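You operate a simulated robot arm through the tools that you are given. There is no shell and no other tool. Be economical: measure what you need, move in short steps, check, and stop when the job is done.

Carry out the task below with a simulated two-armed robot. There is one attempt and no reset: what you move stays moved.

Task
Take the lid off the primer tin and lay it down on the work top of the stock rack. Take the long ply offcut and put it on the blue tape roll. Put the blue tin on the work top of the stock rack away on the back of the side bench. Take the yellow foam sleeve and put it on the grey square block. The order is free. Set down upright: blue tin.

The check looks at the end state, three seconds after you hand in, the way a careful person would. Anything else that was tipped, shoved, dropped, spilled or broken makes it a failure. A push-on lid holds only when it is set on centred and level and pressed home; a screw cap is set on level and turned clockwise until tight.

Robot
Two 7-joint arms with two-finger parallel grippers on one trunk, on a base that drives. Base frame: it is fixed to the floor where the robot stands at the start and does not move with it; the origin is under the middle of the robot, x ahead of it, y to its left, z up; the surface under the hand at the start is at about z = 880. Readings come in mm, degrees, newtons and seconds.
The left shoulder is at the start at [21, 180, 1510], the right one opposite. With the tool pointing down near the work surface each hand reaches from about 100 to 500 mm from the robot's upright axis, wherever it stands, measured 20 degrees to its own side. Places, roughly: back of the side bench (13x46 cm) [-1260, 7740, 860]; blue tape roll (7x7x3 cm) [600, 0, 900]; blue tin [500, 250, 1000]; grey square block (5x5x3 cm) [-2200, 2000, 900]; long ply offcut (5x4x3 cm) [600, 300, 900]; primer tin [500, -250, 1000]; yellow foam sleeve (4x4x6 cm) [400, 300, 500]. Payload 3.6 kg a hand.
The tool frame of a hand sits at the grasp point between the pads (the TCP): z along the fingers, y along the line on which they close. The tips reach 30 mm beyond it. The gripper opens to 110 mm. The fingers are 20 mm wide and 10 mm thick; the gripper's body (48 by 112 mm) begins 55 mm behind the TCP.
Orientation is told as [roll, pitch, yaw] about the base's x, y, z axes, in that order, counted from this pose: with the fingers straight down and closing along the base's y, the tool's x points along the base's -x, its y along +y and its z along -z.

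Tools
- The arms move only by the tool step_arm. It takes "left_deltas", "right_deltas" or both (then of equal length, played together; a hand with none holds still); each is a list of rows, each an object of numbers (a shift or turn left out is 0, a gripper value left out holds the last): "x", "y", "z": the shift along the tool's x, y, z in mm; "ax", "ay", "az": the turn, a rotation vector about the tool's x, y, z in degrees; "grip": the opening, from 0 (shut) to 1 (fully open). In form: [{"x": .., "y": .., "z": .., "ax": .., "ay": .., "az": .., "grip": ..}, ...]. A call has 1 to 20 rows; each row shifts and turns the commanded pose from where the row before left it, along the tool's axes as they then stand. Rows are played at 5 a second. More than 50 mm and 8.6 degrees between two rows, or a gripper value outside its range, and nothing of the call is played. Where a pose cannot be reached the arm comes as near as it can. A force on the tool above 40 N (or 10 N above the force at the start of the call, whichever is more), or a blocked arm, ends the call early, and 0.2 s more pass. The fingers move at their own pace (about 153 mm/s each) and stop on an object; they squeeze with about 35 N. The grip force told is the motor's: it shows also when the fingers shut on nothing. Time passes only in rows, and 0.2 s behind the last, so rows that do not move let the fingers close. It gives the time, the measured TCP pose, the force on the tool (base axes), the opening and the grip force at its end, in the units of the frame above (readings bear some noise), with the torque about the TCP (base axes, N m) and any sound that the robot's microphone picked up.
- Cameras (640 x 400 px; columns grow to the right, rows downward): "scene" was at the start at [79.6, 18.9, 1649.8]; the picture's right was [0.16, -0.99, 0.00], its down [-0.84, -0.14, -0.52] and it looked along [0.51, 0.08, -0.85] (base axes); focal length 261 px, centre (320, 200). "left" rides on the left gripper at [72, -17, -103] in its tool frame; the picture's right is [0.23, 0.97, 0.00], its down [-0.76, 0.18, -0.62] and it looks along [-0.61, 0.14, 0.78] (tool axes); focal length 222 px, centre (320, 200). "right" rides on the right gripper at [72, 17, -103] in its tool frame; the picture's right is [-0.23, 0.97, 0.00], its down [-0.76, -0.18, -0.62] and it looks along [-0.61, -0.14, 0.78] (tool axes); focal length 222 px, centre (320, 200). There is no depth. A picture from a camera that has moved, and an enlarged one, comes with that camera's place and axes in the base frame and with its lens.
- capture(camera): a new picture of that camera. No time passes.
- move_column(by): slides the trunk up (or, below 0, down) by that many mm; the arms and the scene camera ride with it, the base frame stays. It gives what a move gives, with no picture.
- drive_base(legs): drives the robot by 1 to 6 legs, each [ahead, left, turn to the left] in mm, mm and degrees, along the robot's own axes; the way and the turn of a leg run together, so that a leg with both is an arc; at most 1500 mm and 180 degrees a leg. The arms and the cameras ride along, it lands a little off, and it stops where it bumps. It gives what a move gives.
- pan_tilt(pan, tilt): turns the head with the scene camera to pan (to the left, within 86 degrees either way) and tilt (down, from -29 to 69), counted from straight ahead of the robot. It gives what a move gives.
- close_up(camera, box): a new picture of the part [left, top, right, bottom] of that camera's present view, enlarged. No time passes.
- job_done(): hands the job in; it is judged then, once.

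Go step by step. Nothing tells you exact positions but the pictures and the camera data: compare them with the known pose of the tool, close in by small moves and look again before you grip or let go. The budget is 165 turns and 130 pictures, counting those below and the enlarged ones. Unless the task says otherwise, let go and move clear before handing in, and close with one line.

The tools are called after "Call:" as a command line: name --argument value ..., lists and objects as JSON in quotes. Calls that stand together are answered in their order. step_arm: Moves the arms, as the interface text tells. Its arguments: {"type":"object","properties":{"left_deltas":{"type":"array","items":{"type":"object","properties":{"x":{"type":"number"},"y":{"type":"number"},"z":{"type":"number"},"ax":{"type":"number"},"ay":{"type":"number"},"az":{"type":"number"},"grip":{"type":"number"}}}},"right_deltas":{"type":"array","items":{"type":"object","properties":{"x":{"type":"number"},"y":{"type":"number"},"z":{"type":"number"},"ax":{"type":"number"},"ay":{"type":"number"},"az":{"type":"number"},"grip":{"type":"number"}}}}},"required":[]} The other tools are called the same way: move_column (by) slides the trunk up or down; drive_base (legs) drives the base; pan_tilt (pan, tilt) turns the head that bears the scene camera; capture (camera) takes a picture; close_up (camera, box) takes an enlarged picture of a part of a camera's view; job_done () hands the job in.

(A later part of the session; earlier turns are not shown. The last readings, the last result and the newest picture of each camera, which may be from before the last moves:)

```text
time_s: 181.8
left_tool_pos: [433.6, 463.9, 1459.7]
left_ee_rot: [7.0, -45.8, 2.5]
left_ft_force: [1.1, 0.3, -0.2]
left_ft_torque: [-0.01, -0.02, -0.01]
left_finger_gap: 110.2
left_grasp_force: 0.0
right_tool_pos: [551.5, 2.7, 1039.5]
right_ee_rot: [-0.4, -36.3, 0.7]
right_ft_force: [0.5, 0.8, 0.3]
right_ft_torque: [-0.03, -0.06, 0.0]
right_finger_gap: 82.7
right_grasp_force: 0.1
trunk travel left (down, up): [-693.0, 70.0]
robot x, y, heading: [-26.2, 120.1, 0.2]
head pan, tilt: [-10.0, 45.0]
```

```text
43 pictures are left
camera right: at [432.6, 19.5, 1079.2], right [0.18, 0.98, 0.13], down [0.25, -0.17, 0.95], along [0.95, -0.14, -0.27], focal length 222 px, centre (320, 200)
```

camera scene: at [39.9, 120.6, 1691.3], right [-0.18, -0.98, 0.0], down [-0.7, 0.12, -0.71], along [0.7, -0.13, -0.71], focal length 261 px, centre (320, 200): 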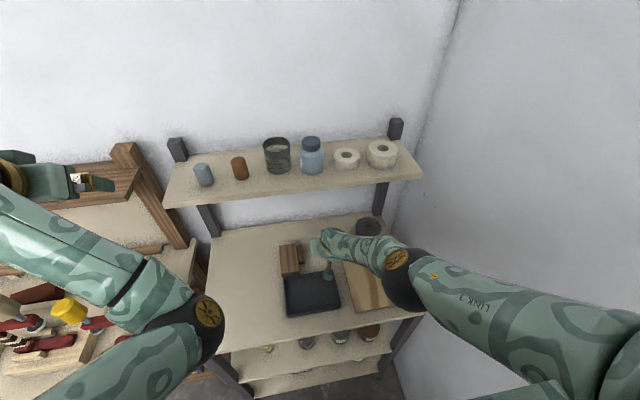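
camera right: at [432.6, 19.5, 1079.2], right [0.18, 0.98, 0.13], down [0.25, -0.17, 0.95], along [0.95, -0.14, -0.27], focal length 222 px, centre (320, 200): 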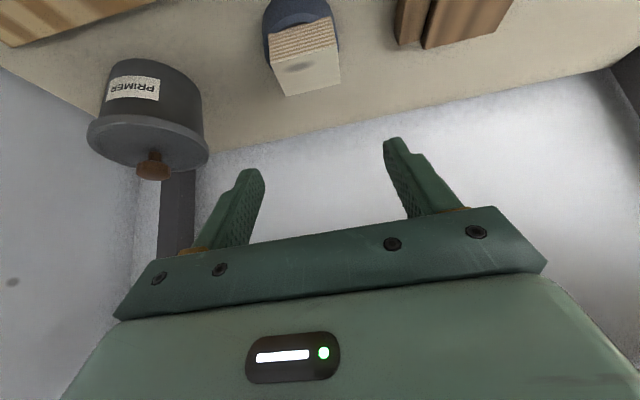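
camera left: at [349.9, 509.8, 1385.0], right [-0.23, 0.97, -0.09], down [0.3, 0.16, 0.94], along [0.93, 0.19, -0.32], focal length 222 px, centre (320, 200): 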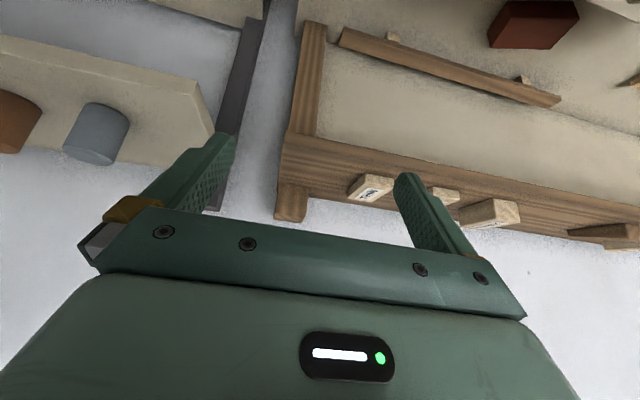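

The offcut sits flat on the roll. Next is the primer lid: its knob is at about (588,-148), so I'll shift the base right a bit while staying well off the wall, and look.

Call:
drive_base --legs '[[0, -90, 0]]'

Call:
step_arm --right_deltas '[{"y": -30}, {"y": -25}, {}]'

Call:
capture --camera "right"

Call:
capture --camera "scene"

```text
time_s: 182.9
left_tool_pos: [432.4, 374.7, 1460.0]
left_ee_rot: [7.0, -45.8, 2.5]
left_ft_force: [1.5, 0.4, -0.4]
left_ft_torque: [0.0, -0.01, 0.0]
left_finger_gap: 109.9
left_grasp_force: 0.2
right_tool_pos: [551.6, -86.1, 1039.7]
right_ee_rot: [-0.6, -36.4, 0.7]
right_ft_force: [0.1, 0.3, -0.3]
right_ft_torque: [0.01, -0.01, 0.04]
right_finger_gap: 82.6
right_grasp_force: 0.1
trunk travel left (down, up): [-693.0, 70.0]
robot x, y, heading: [-28.3, 31.5, 0.1]
head pan, tilt: [-10.0, 45.0]
```

```text
time_s: 183.7
left_tool_pos: [432.1, 374.8, 1459.1]
left_ee_rot: [7.1, -45.9, 2.4]
left_ft_force: [-0.5, 0.1, 0.9]
left_ft_torque: [-0.01, 0.0, -0.01]
left_finger_gap: 109.7
left_grasp_force: 0.0
right_tool_pos: [551.9, -142.4, 1038.5]
right_ee_rot: [-0.4, -36.3, 0.7]
right_ft_force: [0.2, 0.0, 0.5]
right_ft_torque: [0.0, 0.01, 0.02]
right_finger_gap: 82.7
right_grasp_force: 0.0
trunk travel left (down, up): [-693.0, 70.0]
robot x, y, heading: [-28.5, 29.7, 0.2]
head pan, tilt: [-10.0, 45.0]
```

```text
42 pictures are left
camera right: at [433.4, -125.5, 1079.5], right [0.17, 0.98, 0.13], down [0.25, -0.17, 0.95], along [0.95, -0.13, -0.27], focal length 222 px, centre (320, 200)
```

right: 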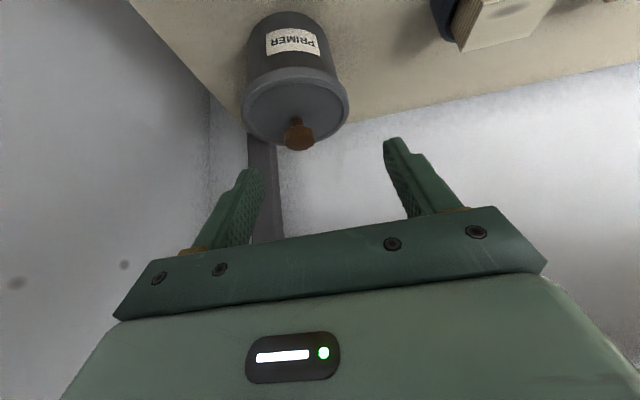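

```text
41 pictures are left
camera scene: at [64.3, 16.5, 1736.4], right [-0.17, -0.99, 0.0], down [-0.7, 0.12, -0.71], along [0.7, -0.12, -0.71], focal length 261 px, centre (320, 200)
```

scene: 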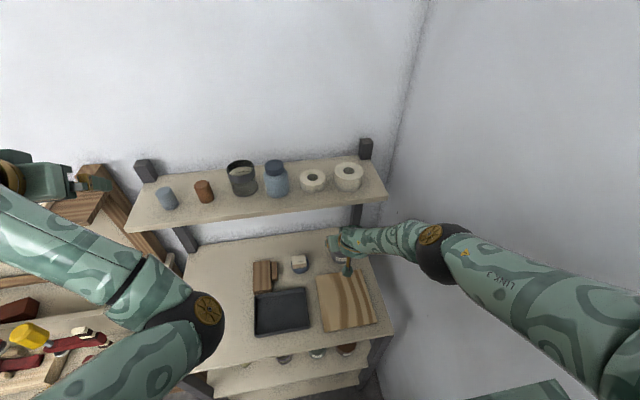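

Call:
close_up --camera "right" --box '[220, 0, 380, 160]'

```text
2.50 times, centred on (300, 80) of right
camera zoom: at [433.4, -125.5, 1079.5], right [0.17, 0.98, 0.13], down [0.25, -0.17, 0.95], along [0.95, -0.13, -0.27], focal length 555 px, centre (370, 500)
```

zoom: 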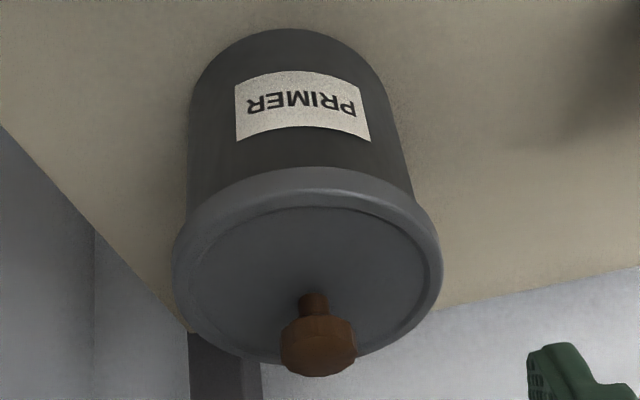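

Knob axis is at about (598,-160), cap 26 mm wide at z≈975, lid top ≈955. I'll move in along the finger axis to grip the cap.

Call:
step_arm --right_deltas '[{"y": -17.6}, {"z": 25}, {"z": 20}, {"z": 14}, {}]'

Call:
capture --camera "right"

```text
time_s: 184.9
left_tool_pos: [432.2, 376.0, 1459.1]
left_ee_rot: [7.1, -45.7, 2.4]
left_ft_force: [-0.7, 0.3, 0.0]
left_ft_torque: [-0.02, 0.04, 0.02]
left_finger_gap: 110.1
left_grasp_force: 0.2
right_tool_pos: [556.8, -159.4, 1033.7]
right_ee_rot: [-0.3, -36.4, 0.7]
right_ft_force: [0.7, -0.5, -0.6]
right_ft_torque: [0.01, 0.01, 0.02]
right_finger_gap: 82.5
right_grasp_force: 0.2
right hand out of reach, approached as far as the arm can: row 2, 3, 4
trunk travel left (down, up): [-693.0, 70.0]
robot x, y, heading: [-27.9, 28.9, 0.4]
head pan, tilt: [-10.0, 45.0]
```

```text
39 pictures are left
camera right: at [438.4, -142.6, 1073.1], right [0.17, 0.98, 0.13], down [0.25, -0.17, 0.95], along [0.95, -0.13, -0.27], focal length 222 px, centre (320, 200)
```

right: 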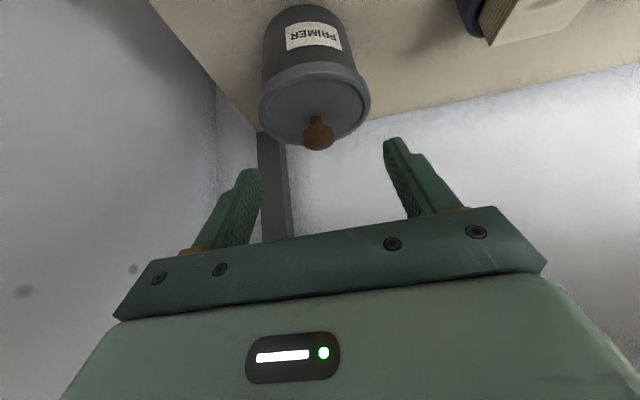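

I'm at reach limit by arm, so I'll use base and column: 31 mm ahead, then down 44 mm around the knob.

Call:
drive_base --legs '[[32, 0, 0]]'

Call:
move_column --by -38

Call:
capture --camera "right"

```text
time_s: 185.7
left_tool_pos: [455.4, 375.7, 1462.4]
left_ee_rot: [7.0, -46.1, 2.5]
left_ft_force: [-1.5, 0.1, 0.9]
left_ft_torque: [-0.04, -0.05, 0.01]
left_finger_gap: 109.9
left_grasp_force: 0.1
right_tool_pos: [582.5, -160.3, 1035.5]
right_ee_rot: [-0.2, -36.7, 0.7]
right_ft_force: [-0.6, 0.6, 0.3]
right_ft_torque: [0.01, -0.02, 0.04]
right_finger_gap: 82.6
right_grasp_force: 0.0
trunk travel left (down, up): [-693.0, 70.0]
robot x, y, heading: [6.4, 29.8, 0.1]
head pan, tilt: [-10.0, 45.0]
```

```text
time_s: 186.6
left_tool_pos: [465.7, 377.0, 1420.6]
left_ee_rot: [7.2, -45.8, 2.6]
left_ft_force: [-0.8, -0.2, 0.4]
left_ft_torque: [0.03, 0.02, -0.01]
left_finger_gap: 110.2
left_grasp_force: 0.1
right_tool_pos: [589.8, -159.8, 995.4]
right_ee_rot: [-0.3, -36.3, 0.7]
right_ft_force: [-1.2, -0.3, 0.7]
right_ft_torque: [-0.05, 0.0, 0.01]
right_finger_gap: 82.7
right_grasp_force: 0.1
trunk travel left (down, up): [-655.0, 108.0]
robot x, y, heading: [5.1, 30.1, 0.3]
head pan, tilt: [-10.0, 45.0]
```

```text
38 pictures are left
camera right: at [471.4, -142.7, 1034.3], right [0.17, 0.98, 0.13], down [0.25, -0.17, 0.95], along [0.95, -0.13, -0.27], focal length 222 px, centre (320, 200)
```

right: 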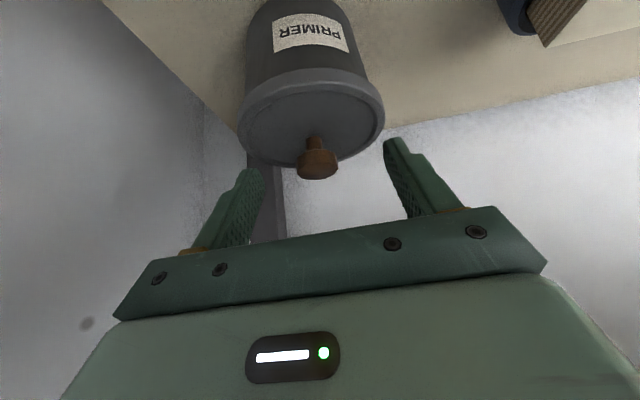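

Aligned. I'll lower 5 mm and close on the knob.

Call:
move_column --by -6

Call:
step_arm --right_deltas '[{"grip": 0.5}, {"grip": 0.3}, {"grip": 0.1}, {"grip": 0.0}, {}]'

Call:
capture --camera "right"

```text
time_s: 187.1
left_tool_pos: [465.0, 378.3, 1415.3]
left_ee_rot: [7.2, -45.8, 2.5]
left_ft_force: [-0.1, 0.2, -0.4]
left_ft_torque: [0.0, -0.02, 0.03]
left_finger_gap: 110.0
left_grasp_force: 0.0
right_tool_pos: [588.1, -158.2, 988.6]
right_ee_rot: [-0.3, -36.3, 0.8]
right_ft_force: [-0.1, 0.9, 0.2]
right_ft_torque: [0.03, -0.01, 0.04]
right_finger_gap: 82.3
right_grasp_force: 0.0
trunk travel left (down, up): [-649.0, 114.0]
robot x, y, heading: [7.1, 29.5, 0.2]
head pan, tilt: [-10.0, 45.0]
```

```text
time_s: 188.3
left_tool_pos: [463.8, 375.7, 1416.9]
left_ee_rot: [7.3, -45.8, 2.5]
left_ft_force: [-0.5, 0.1, -0.5]
left_ft_torque: [0.01, -0.04, -0.01]
left_finger_gap: 109.9
left_grasp_force: 0.1
right_tool_pos: [588.6, -159.0, 989.1]
right_ee_rot: [-0.3, -36.3, 0.6]
right_ft_force: [-1.6, 0.5, -0.2]
right_ft_torque: [-0.01, -0.03, 0.04]
right_finger_gap: 21.7
right_grasp_force: 34.7
trunk travel left (down, up): [-649.0, 114.0]
robot x, y, heading: [2.0, 30.8, 0.2]
head pan, tilt: [-10.0, 45.0]
heard: snap
```

```text
37 pictures are left
camera right: at [469.9, -142.8, 1028.8], right [0.17, 0.98, 0.13], down [0.25, -0.17, 0.95], along [0.95, -0.13, -0.27], focal length 222 px, centre (320, 200)
```

right: 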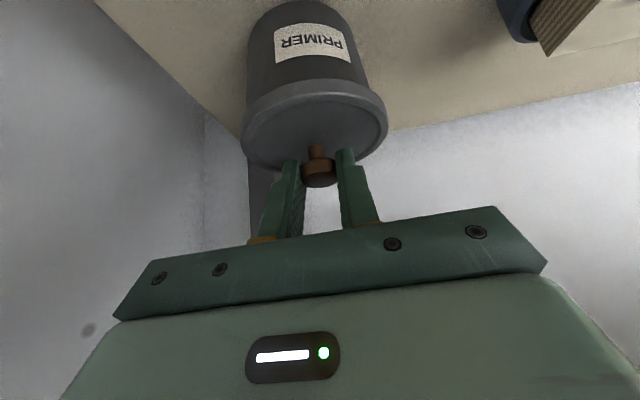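

Gripped at 21.7 mm with a snap heard, which is probably the lid unseating. I'll lift slowly by the column and check whether only the lid comes.

Call:
move_column --by 12

Call:
capture --camera "right"

```text
time_s: 188.9
left_tool_pos: [463.8, 376.8, 1427.2]
left_ee_rot: [7.3, -45.7, 2.6]
left_ft_force: [0.6, 1.1, 0.3]
left_ft_torque: [0.03, 0.0, 0.02]
left_finger_gap: 109.8
left_grasp_force: 0.1
right_tool_pos: [588.5, -157.1, 1001.9]
right_ee_rot: [-0.3, -36.3, 0.8]
right_ft_force: [0.1, 0.1, -0.7]
right_ft_torque: [0.01, 0.04, 0.0]
right_finger_gap: 21.5
right_grasp_force: 35.2
trunk travel left (down, up): [-661.0, 102.0]
robot x, y, heading: [3.8, 31.3, 0.2]
head pan, tilt: [-10.0, 45.0]
```

```text
36 pictures are left
camera right: at [469.8, -142.9, 1040.9], right [0.17, 0.98, 0.13], down [0.25, -0.17, 0.95], along [0.95, -0.13, -0.27], focal length 222 px, centre (320, 200)
```

right: 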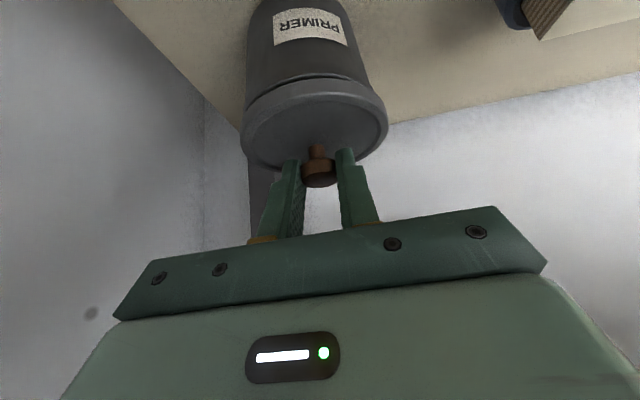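

The lid is separating from the tin with hardly any force. I'll lift 60 mm more and look.

Call:
move_column --by 60

Call:
capture --camera "right"

Call:
capture --camera "scene"

```text
time_s: 189.9
left_tool_pos: [463.5, 376.9, 1488.0]
left_ee_rot: [7.1, -45.8, 2.4]
left_ft_force: [0.4, -0.6, -0.5]
left_ft_torque: [0.01, 0.01, 0.0]
left_finger_gap: 110.3
left_grasp_force: 0.0
right_tool_pos: [588.7, -158.0, 1060.5]
right_ee_rot: [-0.2, -36.3, 0.7]
right_ft_force: [-0.1, 0.1, -0.4]
right_ft_torque: [-0.01, 0.02, -0.02]
right_finger_gap: 21.3
right_grasp_force: 35.5
trunk travel left (down, up): [-721.0, 42.0]
robot x, y, heading: [5.4, 32.2, 0.1]
head pan, tilt: [-10.0, 45.0]
```

```text
35 pictures are left
camera right: at [469.9, -142.9, 1100.7], right [0.17, 0.98, 0.13], down [0.25, -0.17, 0.95], along [0.95, -0.13, -0.27], focal length 222 px, centre (320, 200)
```

right: 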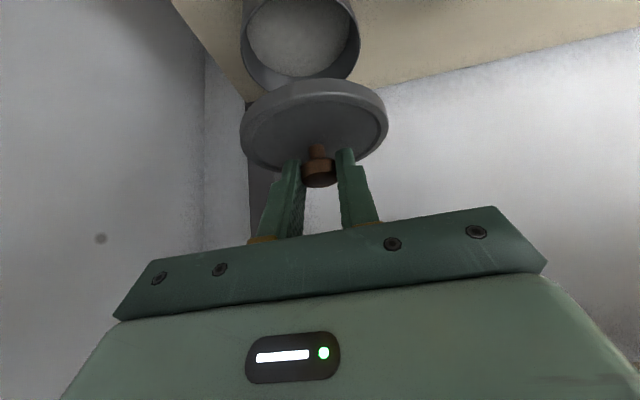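

```text
34 pictures are left
camera scene: at [95.9, 16.6, 1764.2], right [-0.17, -0.99, 0.0], down [-0.7, 0.12, -0.71], along [0.7, -0.12, -0.71], focal length 261 px, centre (320, 200)
```

scene: 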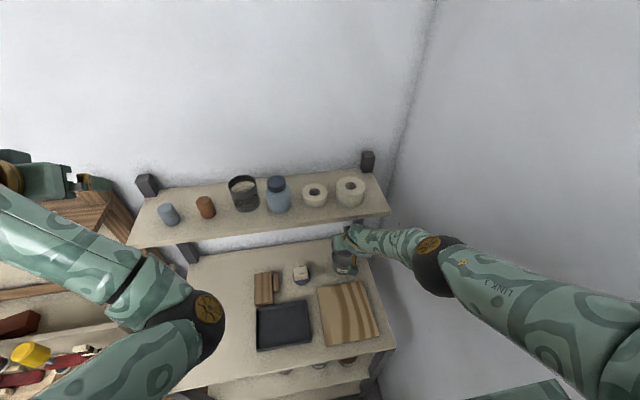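

The lid is off cleanly. I'll carry it back and left to the free area of the work top near (470,290).

Call:
drive_base --legs '[[-128, 0, 0], [0, 450, 0]]'

Call:
move_column --by -100

Call:
capture --camera "right"

Call:
capture --camera "scene"

```text
time_s: 193.5
left_tool_pos: [336.4, 829.5, 1487.4]
left_ee_rot: [7.3, -45.8, 2.2]
left_ft_force: [-0.5, -0.4, 0.8]
left_ft_torque: [0.0, 0.01, 0.01]
left_finger_gap: 109.9
left_grasp_force: 0.0
right_tool_pos: [458.4, 292.6, 1061.2]
right_ee_rot: [-0.3, -36.3, 0.6]
right_ft_force: [-0.1, -0.2, 0.2]
right_ft_torque: [-0.01, 0.03, -0.01]
right_finger_gap: 21.8
right_grasp_force: 35.4
trunk travel left (down, up): [-721.0, 42.0]
robot x, y, heading: [-126.4, 487.0, -0.2]
head pan, tilt: [-10.0, 45.0]
```

```text
time_s: 194.8
left_tool_pos: [335.6, 831.0, 1387.8]
left_ee_rot: [7.4, -45.9, 2.2]
left_ft_force: [0.4, 0.7, 0.1]
left_ft_torque: [0.01, 0.0, 0.0]
left_finger_gap: 109.9
left_grasp_force: 0.2
right_tool_pos: [458.1, 293.4, 960.8]
right_ee_rot: [-0.4, -36.4, 0.4]
right_ft_force: [-0.4, -0.6, 0.2]
right_ft_torque: [0.01, 0.03, 0.03]
right_finger_gap: 21.7
right_grasp_force: 35.1
trunk travel left (down, up): [-621.0, 142.0]
robot x, y, heading: [-127.5, 485.5, -0.1]
head pan, tilt: [-10.0, 45.0]
```

```text
33 pictures are left
camera right: at [339.8, 310.1, 1001.2], right [0.18, 0.98, 0.13], down [0.24, -0.17, 0.95], along [0.95, -0.14, -0.27], focal length 222 px, centre (320, 200)
```

right: 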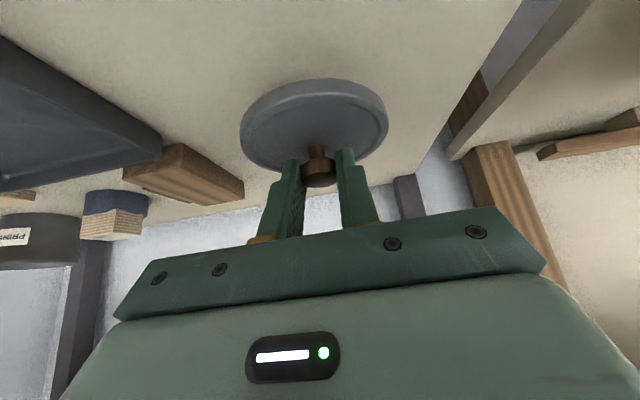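

```text
32 pictures are left
camera scene: at [-31.9, 471.4, 1664.5], right [-0.17, -0.98, 0.0], down [-0.7, 0.12, -0.71], along [0.7, -0.12, -0.71], focal length 261 px, centre (320, 200)
```

scene: 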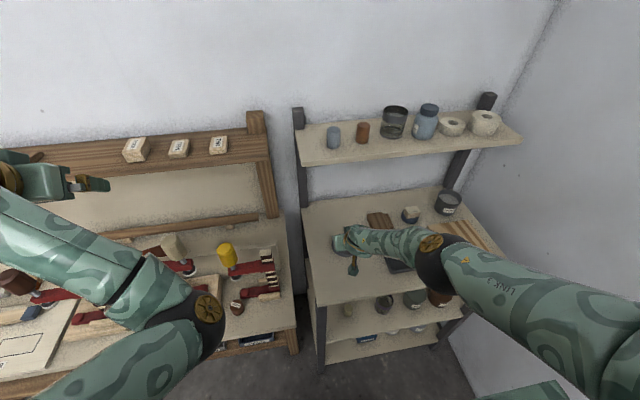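

Nothing is underneath. I'll lower until contact.

Call:
move_column --by -25

Call:
move_column --by -5

Call:
move_column --by -3

```text
time_s: 195.6
left_tool_pos: [336.1, 830.8, 1362.0]
left_ee_rot: [7.4, -45.9, 2.2]
left_ft_force: [0.8, -0.1, 0.7]
left_ft_torque: [-0.02, 0.05, -0.01]
left_finger_gap: 109.8
left_grasp_force: 0.0
right_tool_pos: [458.4, 292.6, 937.0]
right_ee_rot: [-0.3, -36.4, 0.5]
right_ft_force: [0.3, -0.4, 0.0]
right_ft_torque: [-0.03, -0.03, 0.04]
right_finger_gap: 21.6
right_grasp_force: 35.4
trunk travel left (down, up): [-596.0, 167.0]
robot x, y, heading: [-123.3, 484.1, 0.1]
head pan, tilt: [-10.0, 45.0]
```

```text
time_s: 196.1
left_tool_pos: [335.7, 830.6, 1357.6]
left_ee_rot: [7.4, -45.9, 2.2]
left_ft_force: [-0.4, 0.5, 0.5]
left_ft_torque: [-0.02, -0.03, -0.02]
left_finger_gap: 109.9
left_grasp_force: 0.1
right_tool_pos: [459.1, 293.0, 930.6]
right_ee_rot: [-0.3, -36.4, 0.6]
right_ft_force: [-0.2, 0.8, -0.5]
right_ft_torque: [0.03, 0.0, -0.03]
right_finger_gap: 21.6
right_grasp_force: 34.7
trunk travel left (down, up): [-591.0, 172.0]
robot x, y, heading: [-126.6, 485.8, -0.0]
head pan, tilt: [-10.0, 45.0]
```

```text
time_s: 196.6
left_tool_pos: [334.7, 831.4, 1354.5]
left_ee_rot: [7.4, -45.9, 2.2]
left_ft_force: [0.6, 0.3, 0.0]
left_ft_torque: [0.0, 0.0, -0.01]
left_finger_gap: 110.1
left_grasp_force: 0.1
right_tool_pos: [459.1, 293.6, 927.5]
right_ee_rot: [-0.3, -36.4, 0.5]
right_ft_force: [0.6, 0.5, -0.9]
right_ft_torque: [-0.03, 0.0, 0.0]
right_finger_gap: 21.8
right_grasp_force: 34.6
trunk travel left (down, up): [-588.0, 175.0]
robot x, y, heading: [-124.8, 480.7, 0.3]
head pan, tilt: [-10.0, 45.0]
```

No contact yet; I'll continue in small steps.

Call:
move_column --by -3

Call:
move_column --by -3

Call:
capture --camera "right"

```text
time_s: 197.1
left_tool_pos: [335.5, 830.8, 1352.2]
left_ee_rot: [7.3, -45.8, 2.1]
left_ft_force: [0.9, 0.0, 0.4]
left_ft_torque: [0.05, 0.0, -0.02]
left_finger_gap: 109.6
left_grasp_force: 0.1
right_tool_pos: [459.0, 294.2, 924.8]
right_ee_rot: [-0.3, -36.4, 0.5]
right_ft_force: [0.2, 0.1, -0.4]
right_ft_torque: [-0.01, -0.02, -0.02]
right_finger_gap: 21.8
right_grasp_force: 34.7
trunk travel left (down, up): [-585.0, 178.0]
robot x, y, heading: [-125.0, 485.1, -0.1]
head pan, tilt: [-10.0, 45.0]
```

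```text
time_s: 197.7
left_tool_pos: [335.4, 830.2, 1347.8]
left_ee_rot: [7.4, -45.8, 2.2]
left_ft_force: [-0.4, -0.2, -0.4]
left_ft_torque: [-0.03, -0.03, 0.01]
left_finger_gap: 109.9
left_grasp_force: 0.0
right_tool_pos: [457.9, 292.7, 921.6]
right_ee_rot: [-0.3, -36.4, 0.5]
right_ft_force: [-1.0, -1.4, 1.8]
right_ft_torque: [0.05, -0.06, -0.02]
right_finger_gap: 21.9
right_grasp_force: 34.9
trunk travel left (down, up): [-582.0, 181.0]
robot x, y, heading: [-125.3, 485.5, 0.1]
head pan, tilt: [-10.0, 45.0]
```

```text
31 pictures are left
camera right: at [339.7, 310.0, 962.1], right [0.18, 0.98, 0.13], down [0.24, -0.17, 0.95], along [0.95, -0.14, -0.27], focal length 222 px, centre (320, 200)
```

right: 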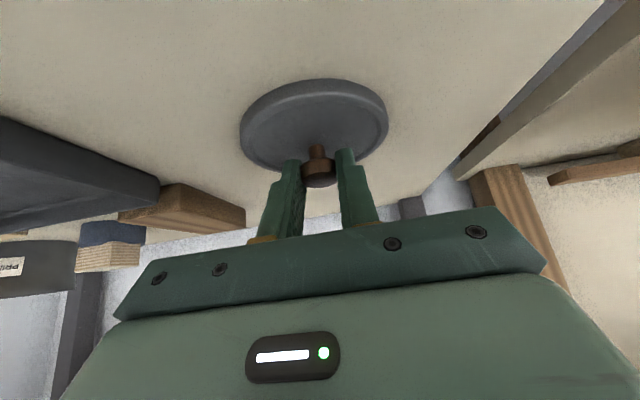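

Force is just starting to show; one more millimetre pair, then release.

Call:
move_column --by -2

Call:
step_arm --right_deltas '[{"grip": 0.3}, {"grip": 0.5}, {}]'

Call:
move_column --by 100

Call:
capture --camera "right"

```text
time_s: 198.2
left_tool_pos: [333.4, 829.9, 1348.5]
left_ee_rot: [7.4, -45.9, 2.1]
left_ft_force: [0.1, -0.4, 0.3]
left_ft_torque: [0.03, -0.05, 0.0]
left_finger_gap: 109.8
left_grasp_force: 0.0
right_tool_pos: [458.3, 292.7, 922.1]
right_ee_rot: [-0.2, -36.5, 0.4]
right_ft_force: [-1.4, -0.1, 14.5]
right_ft_torque: [0.02, -0.09, -0.06]
right_finger_gap: 21.7
right_grasp_force: 34.6
trunk travel left (down, up): [-580.0, 183.0]
robot x, y, heading: [-122.7, 483.3, -0.1]
head pan, tilt: [-10.0, 45.0]
```

```text
time_s: 199.0
left_tool_pos: [335.6, 830.4, 1346.8]
left_ee_rot: [7.3, -45.9, 2.2]
left_ft_force: [0.8, 0.0, -0.3]
left_ft_torque: [-0.03, 0.0, -0.01]
left_finger_gap: 109.9
left_grasp_force: 0.0
right_tool_pos: [458.3, 293.8, 918.5]
right_ee_rot: [-0.3, -36.3, 0.5]
right_ft_force: [-1.2, 0.1, 0.5]
right_ft_torque: [0.01, 0.0, 0.0]
right_finger_gap: 54.8
right_grasp_force: 0.0
trunk travel left (down, up): [-580.0, 183.0]
robot x, y, heading: [-124.3, 486.3, -0.2]
head pan, tilt: [-10.0, 45.0]
```

```text
time_s: 200.3
left_tool_pos: [335.5, 830.8, 1447.8]
left_ee_rot: [7.4, -45.8, 2.2]
left_ft_force: [-0.3, -0.4, 0.0]
left_ft_torque: [0.0, 0.0, 0.0]
left_finger_gap: 110.1
left_grasp_force: 0.2
right_tool_pos: [458.8, 293.3, 1019.4]
right_ee_rot: [-0.3, -36.3, 0.5]
right_ft_force: [0.3, -0.3, -0.4]
right_ft_torque: [-0.03, -0.01, -0.02]
right_finger_gap: 54.9
right_grasp_force: 0.1
trunk travel left (down, up): [-680.0, 83.0]
robot x, y, heading: [-122.5, 483.1, 0.3]
head pan, tilt: [-10.0, 45.0]
```

```text
30 pictures are left
camera right: at [339.8, 309.9, 1059.6], right [0.18, 0.98, 0.13], down [0.25, -0.17, 0.95], along [0.95, -0.14, -0.27], focal length 222 px, centre (320, 200)
```

right: 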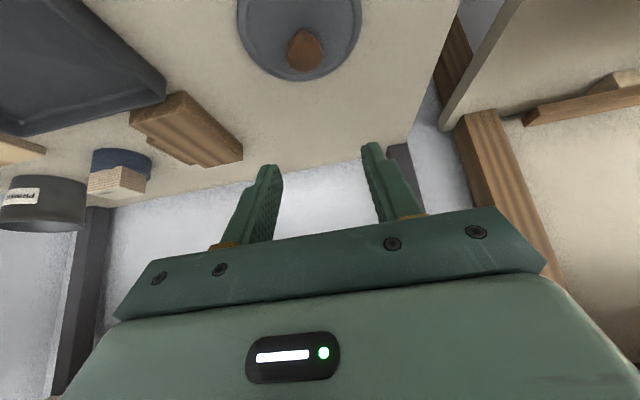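

The lid lies flat on the work top. Now the foam sleeve on the lower shelf: I'll back out and look under.

Call:
drive_base --legs '[[-400, 0, 0]]'

Call:
move_column --by -400

Call:
capture --camera "scene"

Call:
capture --camera "right"

```text
time_s: 202.8
left_tool_pos: [-69.3, 833.5, 1447.2]
left_ee_rot: [7.4, -45.8, 2.4]
left_ft_force: [-0.9, 0.3, -0.3]
left_ft_torque: [-0.01, -0.01, 0.0]
left_finger_gap: 110.2
left_grasp_force: 0.1
right_tool_pos: [56.1, 296.0, 1019.3]
right_ee_rot: [-0.3, -36.3, 0.8]
right_ft_force: [0.0, -0.2, -0.3]
right_ft_torque: [0.0, 0.03, 0.02]
right_finger_gap: 55.1
right_grasp_force: 0.1
trunk travel left (down, up): [-680.0, 83.0]
robot x, y, heading: [-530.0, 483.5, 0.2]
head pan, tilt: [-10.0, 45.0]
```

```text
time_s: 206.7
left_tool_pos: [-69.3, 833.7, 1045.7]
left_ee_rot: [7.4, -45.9, 2.4]
left_ft_force: [1.0, 0.0, 0.3]
left_ft_torque: [0.0, 0.01, -0.02]
left_finger_gap: 109.8
left_grasp_force: 0.1
right_tool_pos: [48.8, 295.8, 601.3]
right_ee_rot: [-0.3, -34.3, 0.8]
right_ft_force: [0.2, 0.4, -0.2]
right_ft_torque: [0.0, 0.01, 0.0]
right_finger_gap: 55.0
right_grasp_force: 0.0
trunk travel left (down, up): [-280.0, 483.0]
robot x, y, heading: [-531.0, 484.4, 0.2]
head pan, tilt: [-10.0, 45.0]
```

```text
29 pictures are left
camera scene: at [-360.3, 471.5, 1320.4], right [-0.17, -0.99, 0.0], down [-0.7, 0.12, -0.71], along [0.7, -0.12, -0.71], focal length 261 px, centre (320, 200)
```

scene: 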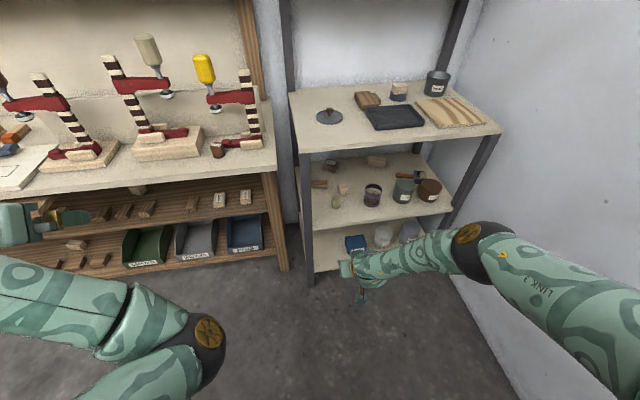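

```text
28 pictures are left
camera right: at [-67.8, 311.7, 646.2], right [0.18, 0.98, 0.12], down [0.28, -0.17, 0.95], along [0.94, -0.13, -0.3], focal length 222 px, centre (320, 200)
```

right: 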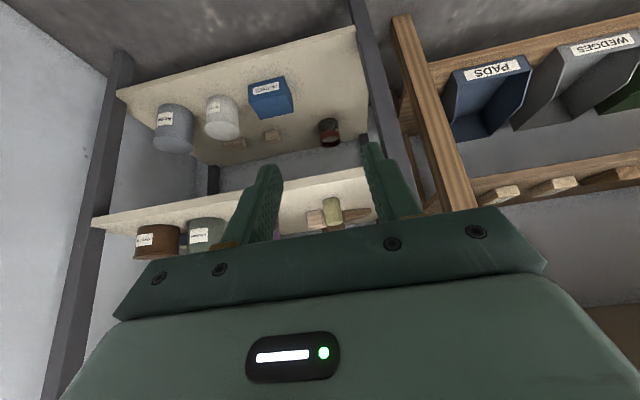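

Call:
close_up --camera "scene" --box '[300, 140, 420, 220]'

Call:
close_up --camera "right" --box '[260, 170, 400, 260]'

```text
5.00 times, centred on (360, 180) of scene
camera zoom: at [-360.3, 471.5, 1320.4], right [-0.17, -0.99, 0.0], down [-0.7, 0.12, -0.71], along [0.7, -0.12, -0.71], focal length 1305 px, centre (120, 300)
```

zoom: 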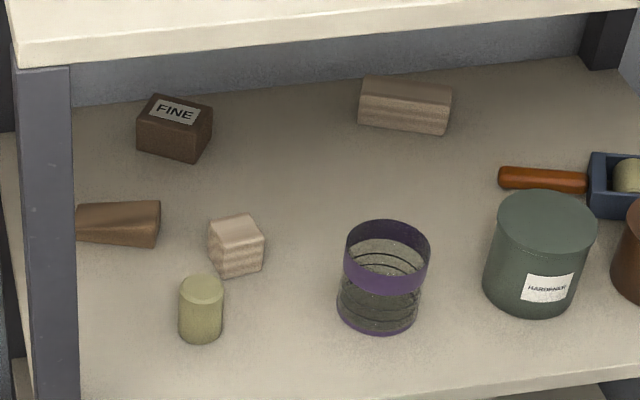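

```text
4.44 times, centred on (330, 215) of right
camera zoom: at [-67.8, 311.7, 646.2], right [0.18, 0.98, 0.12], down [0.28, -0.17, 0.95], along [0.94, -0.13, -0.3], focal length 987 px, centre (276, 133)
```

zoom: 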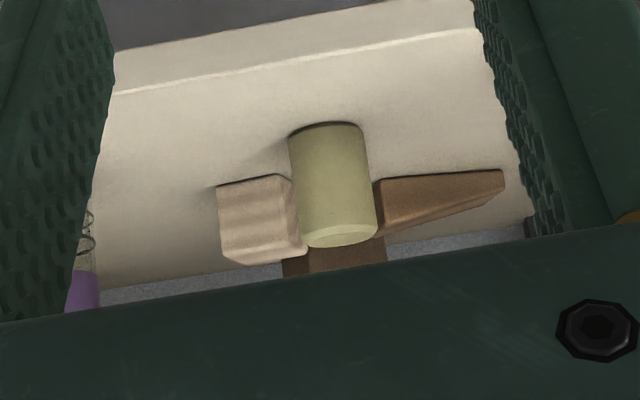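

Foam sleeve is at about (400,272), top z≈552, shelf ≈503. I'll set the grip to 0.65 and drive in at this height.

Call:
step_arm --right_deltas '[{"grip": 0.65}, {}]'

Call:
drive_base --legs '[[0, -23, -0.2], [290, 0, 0]]'

Call:
capture --camera "right"

Call:
capture --camera "scene"

```text
time_s: 207.2
left_tool_pos: [-69.7, 832.7, 1047.4]
left_ee_rot: [7.6, -45.8, 2.6]
left_ft_force: [-1.1, -0.8, 0.2]
left_ft_torque: [0.0, -0.01, -0.01]
left_finger_gap: 109.9
left_grasp_force: 0.1
right_tool_pos: [49.2, 295.8, 601.9]
right_ee_rot: [-0.4, -34.3, 0.8]
right_ft_force: [-0.5, 0.2, 0.8]
right_ft_torque: [0.0, 0.04, 0.06]
right_finger_gap: 71.2
right_grasp_force: 0.1
trunk travel left (down, up): [-280.0, 483.0]
robot x, y, heading: [-528.8, 483.8, 0.2]
head pan, tilt: [-10.0, 45.0]
```

```text
time_s: 209.6
left_tool_pos: [222.2, 808.4, 1046.5]
left_ee_rot: [7.5, -45.7, 2.3]
left_ft_force: [0.4, -0.3, -0.4]
left_ft_torque: [0.0, 0.0, 0.0]
left_finger_gap: 109.7
left_grasp_force: 0.1
right_tool_pos: [340.0, 270.8, 600.0]
right_ee_rot: [-0.3, -34.3, 0.6]
right_ft_force: [0.1, -0.2, -0.4]
right_ft_torque: [-0.01, 0.04, -0.01]
right_finger_gap: 71.7
right_grasp_force: 0.1
trunk travel left (down, up): [-280.0, 483.0]
robot x, y, heading: [-236.0, 461.2, -0.0]
head pan, tilt: [-10.0, 45.0]
```

```text
25 pictures are left
camera right: at [221.3, 287.5, 645.4], right [0.18, 0.98, 0.12], down [0.28, -0.17, 0.94], along [0.94, -0.14, -0.3], focal length 222 px, centre (320, 200)
```

right: 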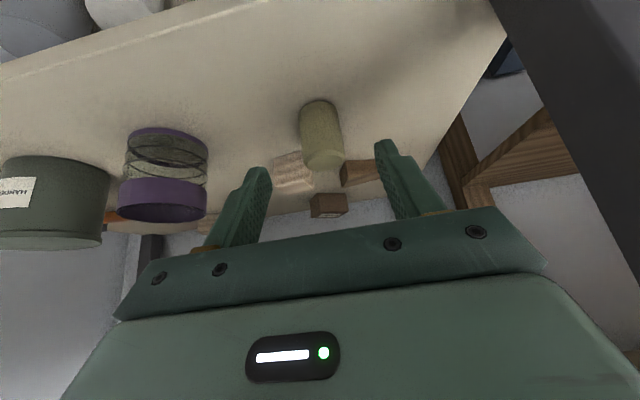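

```text
24 pictures are left
camera scene: at [-69.8, 448.2, 1320.1], right [-0.17, -0.98, 0.0], down [-0.7, 0.12, -0.71], along [0.7, -0.12, -0.71], focal length 261 px, centre (320, 200)
```

scene: 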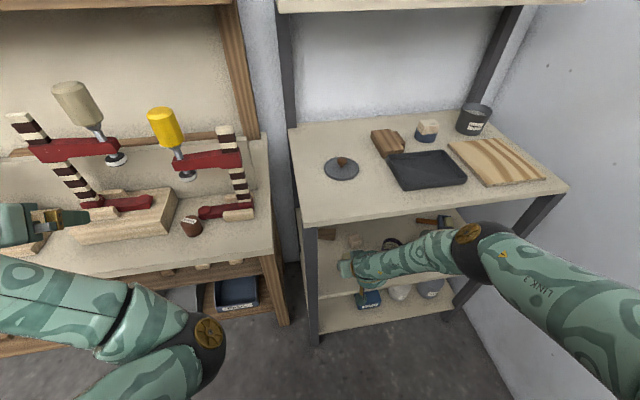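

Foam centred at (400,270). I'll drive 51 mm in and lower 58 mm.

Call:
drive_base --legs '[[51, 0, 0]]'

Call:
move_column --by -50

Call:
capture --camera "right"

```text
time_s: 210.6
left_tool_pos: [275.2, 808.6, 1045.5]
left_ee_rot: [7.4, -45.8, 2.3]
left_ft_force: [-0.2, -0.1, -1.1]
left_ft_torque: [-0.04, 0.0, -0.02]
left_finger_gap: 110.1
left_grasp_force: 0.2
right_tool_pos: [391.1, 271.6, 601.1]
right_ee_rot: [-0.4, -34.2, 0.6]
right_ft_force: [1.5, 0.7, 0.4]
right_ft_torque: [-0.01, 0.0, -0.01]
right_finger_gap: 71.3
right_grasp_force: 0.0
trunk travel left (down, up): [-280.0, 483.0]
robot x, y, heading: [-184.6, 464.7, -0.1]
head pan, tilt: [-10.0, 45.0]
```

```text
time_s: 211.5
left_tool_pos: [275.4, 809.6, 997.3]
left_ee_rot: [7.3, -45.7, 2.4]
left_ft_force: [-0.3, -0.6, -0.3]
left_ft_torque: [-0.01, -0.01, 0.0]
left_finger_gap: 110.1
left_grasp_force: 0.0
right_tool_pos: [382.6, 271.6, 536.8]
right_ee_rot: [-0.5, -32.1, 0.6]
right_ft_force: [0.2, 0.2, -0.2]
right_ft_torque: [-0.01, 0.02, 0.01]
right_finger_gap: 71.4
right_grasp_force: 0.1
trunk travel left (down, up): [-230.0, 533.0]
robot x, y, heading: [-185.8, 461.5, 0.1]
head pan, tilt: [-10.0, 45.0]
```

```text
23 pictures are left
camera right: at [267.8, 288.1, 585.6], right [0.19, 0.98, 0.11], down [0.31, -0.17, 0.93], along [0.93, -0.14, -0.34], focal length 222 px, centre (320, 200)
```

right: 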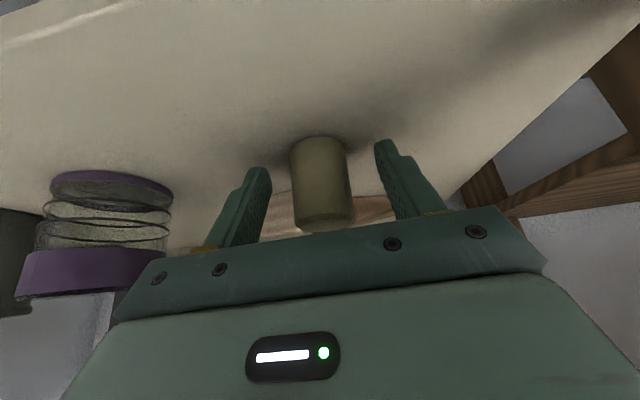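

I need about 12 mm more depth; I'll raise 3 mm, go ahead 12 mm and grip.

Call:
move_column --by 4

Call:
drive_base --legs '[[14, 0, 0]]'

Call:
step_arm --right_deltas '[{"grip": 0.45}, {"grip": 0.35}, {"grip": 0.2}, {"grip": 0.0}, {}]'

Call:
capture --camera "right"

```text
time_s: 212.0
left_tool_pos: [274.6, 809.4, 999.5]
left_ee_rot: [7.4, -45.6, 2.5]
left_ft_force: [0.1, 0.6, -0.3]
left_ft_torque: [0.03, 0.0, 0.04]
left_finger_gap: 110.0
left_grasp_force: 0.0
right_tool_pos: [383.4, 272.0, 540.5]
right_ee_rot: [-0.5, -32.1, 0.7]
right_ft_force: [0.9, 0.1, -0.2]
right_ft_torque: [0.03, 0.0, 0.02]
right_finger_gap: 71.6
right_grasp_force: 0.0
trunk travel left (down, up): [-234.0, 529.0]
robot x, y, heading: [-189.5, 461.0, 0.3]
head pan, tilt: [-10.0, 45.0]
```

```text
time_s: 212.8
left_tool_pos: [289.3, 808.6, 999.4]
left_ee_rot: [7.4, -45.6, 2.3]
left_ft_force: [0.1, 0.9, -0.4]
left_ft_torque: [-0.01, 0.0, -0.03]
left_finger_gap: 110.1
left_grasp_force: 0.0
right_tool_pos: [397.8, 271.1, 539.9]
right_ee_rot: [-0.5, -32.1, 0.7]
right_ft_force: [-0.5, -0.1, -1.0]
right_ft_torque: [0.02, -0.01, -0.02]
right_finger_gap: 71.4
right_grasp_force: 0.0
trunk travel left (down, up): [-234.0, 529.0]
robot x, y, heading: [-172.1, 456.7, 0.3]
head pan, tilt: [-10.0, 45.0]
```

```text
time_s: 214.0
left_tool_pos: [289.7, 809.8, 1000.4]
left_ee_rot: [7.4, -45.5, 2.4]
left_ft_force: [-0.2, 0.5, -0.8]
left_ft_torque: [0.0, 0.01, 0.01]
left_finger_gap: 110.0
left_grasp_force: 0.1
right_tool_pos: [397.4, 270.8, 539.8]
right_ee_rot: [-0.5, -32.1, 0.6]
right_ft_force: [0.3, 0.4, 0.6]
right_ft_torque: [-0.04, 0.01, 0.02]
right_finger_gap: 35.1
right_grasp_force: 34.7
trunk travel left (down, up): [-234.0, 529.0]
robot x, y, heading: [-171.1, 462.7, -0.2]
head pan, tilt: [-10.0, 45.0]
```

```text
22 pictures are left
camera right: at [282.0, 288.1, 589.0], right [0.19, 0.98, 0.11], down [0.32, -0.17, 0.93], along [0.93, -0.14, -0.34], focal length 222 px, centre (320, 200)
```

right: 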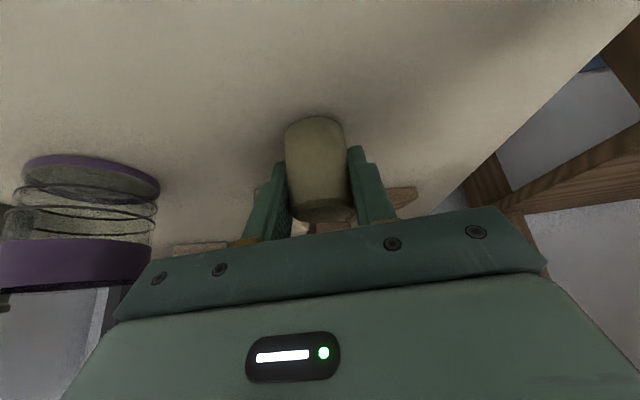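

Foam gripped. I'll lift 45 mm and back out.

Call:
move_column --by 45

Call:
drive_base --legs '[[-500, 0, 0]]'

Call:
move_column --by 430

Call:
pan_tilt --pan 0 --tilt 45

Call:
capture --camera "scene"

```text
time_s: 214.8
left_tool_pos: [288.8, 808.8, 1045.3]
left_ee_rot: [7.4, -45.6, 2.3]
left_ft_force: [0.5, -0.4, 0.3]
left_ft_torque: [0.03, -0.02, 0.01]
left_finger_gap: 110.3
left_grasp_force: 0.1
right_tool_pos: [396.5, 270.3, 584.1]
right_ee_rot: [-0.6, -32.0, 0.7]
right_ft_force: [0.9, 0.6, -0.1]
right_ft_torque: [-0.01, 0.03, 0.02]
right_finger_gap: 35.0
right_grasp_force: 35.3
trunk travel left (down, up): [-279.0, 484.0]
robot x, y, heading: [-171.2, 463.8, 0.1]
head pan, tilt: [-10.0, 45.0]
```

```text
time_s: 217.8
left_tool_pos: [-213.2, 809.1, 1044.9]
left_ee_rot: [7.4, -45.7, 2.4]
left_ft_force: [-1.6, -0.4, 0.4]
left_ft_torque: [-0.01, 0.03, -0.03]
left_finger_gap: 109.8
left_grasp_force: 0.0
right_tool_pos: [-104.9, 271.1, 586.1]
right_ee_rot: [-0.5, -32.2, 0.7]
right_ft_force: [-0.4, 0.7, 1.1]
right_ft_torque: [0.0, 0.0, 0.0]
right_finger_gap: 35.2
right_grasp_force: 35.6
trunk travel left (down, up): [-279.0, 484.0]
robot x, y, heading: [-673.9, 460.0, 0.2]
head pan, tilt: [-10.0, 45.0]
```

```text
refused: 430 is not a number from -400 to 400
```

```text
time_s: 218.5
left_tool_pos: [-212.6, 809.5, 1045.9]
left_ee_rot: [7.4, -45.5, 2.4]
left_ft_force: [0.0, -0.6, 0.0]
left_ft_torque: [0.01, -0.03, -0.02]
left_finger_gap: 110.1
left_grasp_force: 0.1
right_tool_pos: [-102.8, 270.4, 584.1]
right_ee_rot: [-0.5, -32.2, 0.8]
right_ft_force: [-0.2, -0.9, -0.1]
right_ft_torque: [0.01, 0.04, -0.02]
right_finger_gap: 35.2
right_grasp_force: 34.5
trunk travel left (down, up): [-279.0, 484.0]
robot x, y, heading: [-673.0, 460.6, 0.1]
head pan, tilt: [0.0, 45.0]
```

```text
21 pictures are left
camera scene: at [-504.1, 461.7, 1319.2], right [0.0, -1.0, 0.0], down [-0.71, 0.0, -0.71], along [0.71, 0.0, -0.71], focal length 261 px, centre (320, 200)
```

scene: 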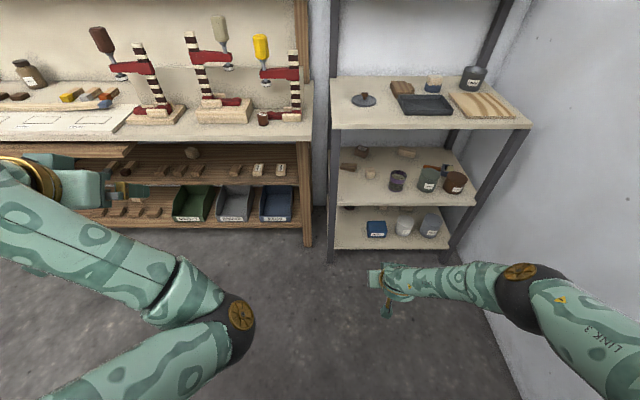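

Foam is in hand. I'll raise the trunk, turn left 150° and head for the assembly table with the grey block, approaching diagonally to avoid the bucket.

Call:
move_column --by 400

Call:
move_column --by 70

Call:
drive_base --legs '[[0, 0, 150], [611, -190, 0], [600, -190, 0]]'

Call:
capture --camera "scene"

```text
time_s: 222.3
left_tool_pos: [-213.1, 808.8, 1446.1]
left_ee_rot: [7.5, -45.6, 2.5]
left_ft_force: [0.6, -0.1, -0.2]
left_ft_torque: [0.02, 0.01, 0.03]
left_finger_gap: 109.8
left_grasp_force: 0.0
right_tool_pos: [-91.1, 271.0, 1020.7]
right_ee_rot: [-0.5, -35.7, 0.7]
right_ft_force: [-1.5, -0.5, 0.6]
right_ft_torque: [0.0, -0.02, 0.01]
right_finger_gap: 35.1
right_grasp_force: 35.5
trunk travel left (down, up): [-679.0, 84.0]
robot x, y, heading: [-671.6, 459.1, 0.1]
head pan, tilt: [0.0, 45.0]
```

```text
time_s: 223.4
left_tool_pos: [-212.6, 809.3, 1515.6]
left_ee_rot: [7.3, -45.6, 2.4]
left_ft_force: [0.7, -0.2, -0.2]
left_ft_torque: [0.02, 0.02, 0.02]
left_finger_gap: 109.9
left_grasp_force: 0.0
right_tool_pos: [-90.3, 270.9, 1090.1]
right_ee_rot: [-0.5, -35.7, 0.7]
right_ft_force: [-0.2, -0.7, -0.5]
right_ft_torque: [0.0, -0.02, -0.01]
right_finger_gap: 34.9
right_grasp_force: 35.5
trunk travel left (down, up): [-749.0, 14.0]
robot x, y, heading: [-676.3, 458.6, 0.3]
head pan, tilt: [0.0, 45.0]
```

```text
time_s: 236.3
left_tool_pos: [-2115.2, 1325.1, 1516.7]
left_ee_rot: [7.4, -45.8, 152.5]
left_ft_force: [0.0, 0.2, -0.9]
left_ft_torque: [-0.01, 0.0, 0.01]
left_finger_gap: 110.0
left_grasp_force: 0.1
right_tool_pos: [-1949.4, 1852.1, 1090.7]
right_ee_rot: [-0.4, -35.5, 150.8]
right_ft_force: [-0.3, 0.1, 0.1]
right_ft_torque: [0.01, 0.0, -0.01]
right_finger_gap: 35.0
right_grasp_force: 34.4
trunk travel left (down, up): [-749.0, 14.0]
robot x, y, heading: [-1540.3, 1394.3, 150.2]
head pan, tilt: [0.0, 45.0]
```

```text
20 pictures are left
camera scene: at [-1618.9, 1442.5, 1792.2], right [0.5, 0.87, 0.0], down [0.61, -0.35, -0.71], along [-0.61, 0.35, -0.71], focal length 261 px, centre (320, 200)
```

scene: 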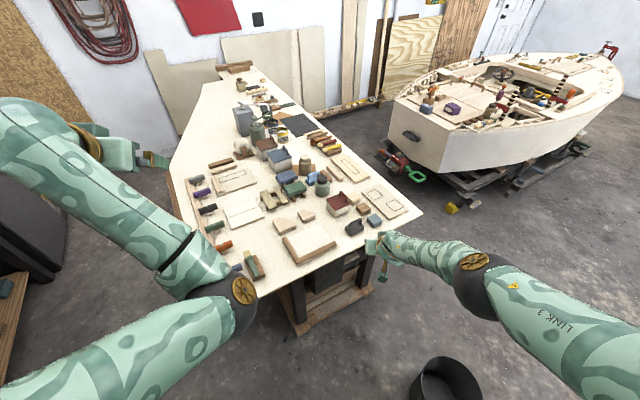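

Call:
close_up --camera "scene" --box '[300, 170, 420, 245]'

Call:
capture --camera "right"

```text
5.33 times, centred on (360, 208) of scene
camera zoom: at [-1618.9, 1442.5, 1792.2], right [0.5, 0.87, 0.0], down [0.61, -0.35, -0.71], along [-0.61, 0.35, -0.71], focal length 1392 px, centre (107, 160)
```

zoom: 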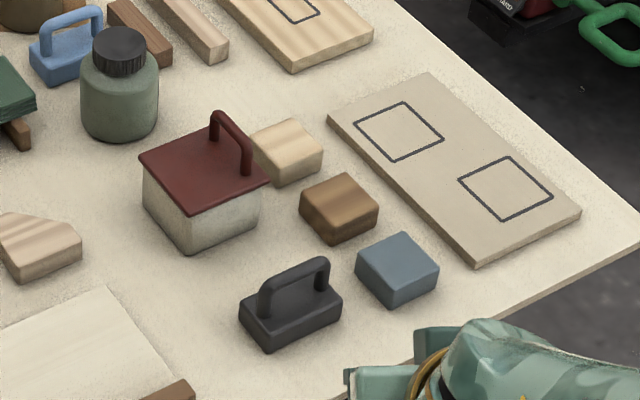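

```text
18 pictures are left
camera right: at [-1853.8, 1778.4, 1132.1], right [-0.64, -0.76, 0.12], down [-0.14, 0.27, 0.95], along [-0.75, 0.59, -0.28], focal length 222 px, centre (320, 200)
```

right: 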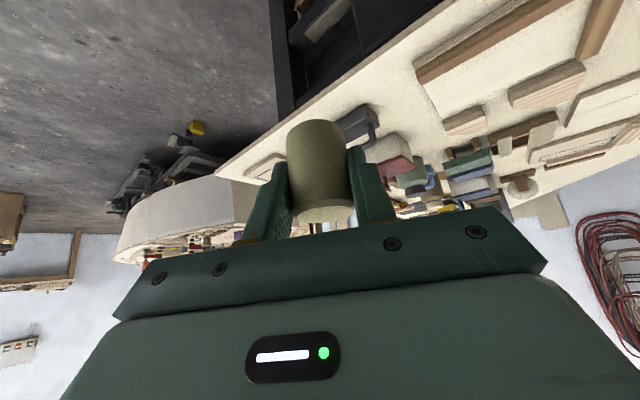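

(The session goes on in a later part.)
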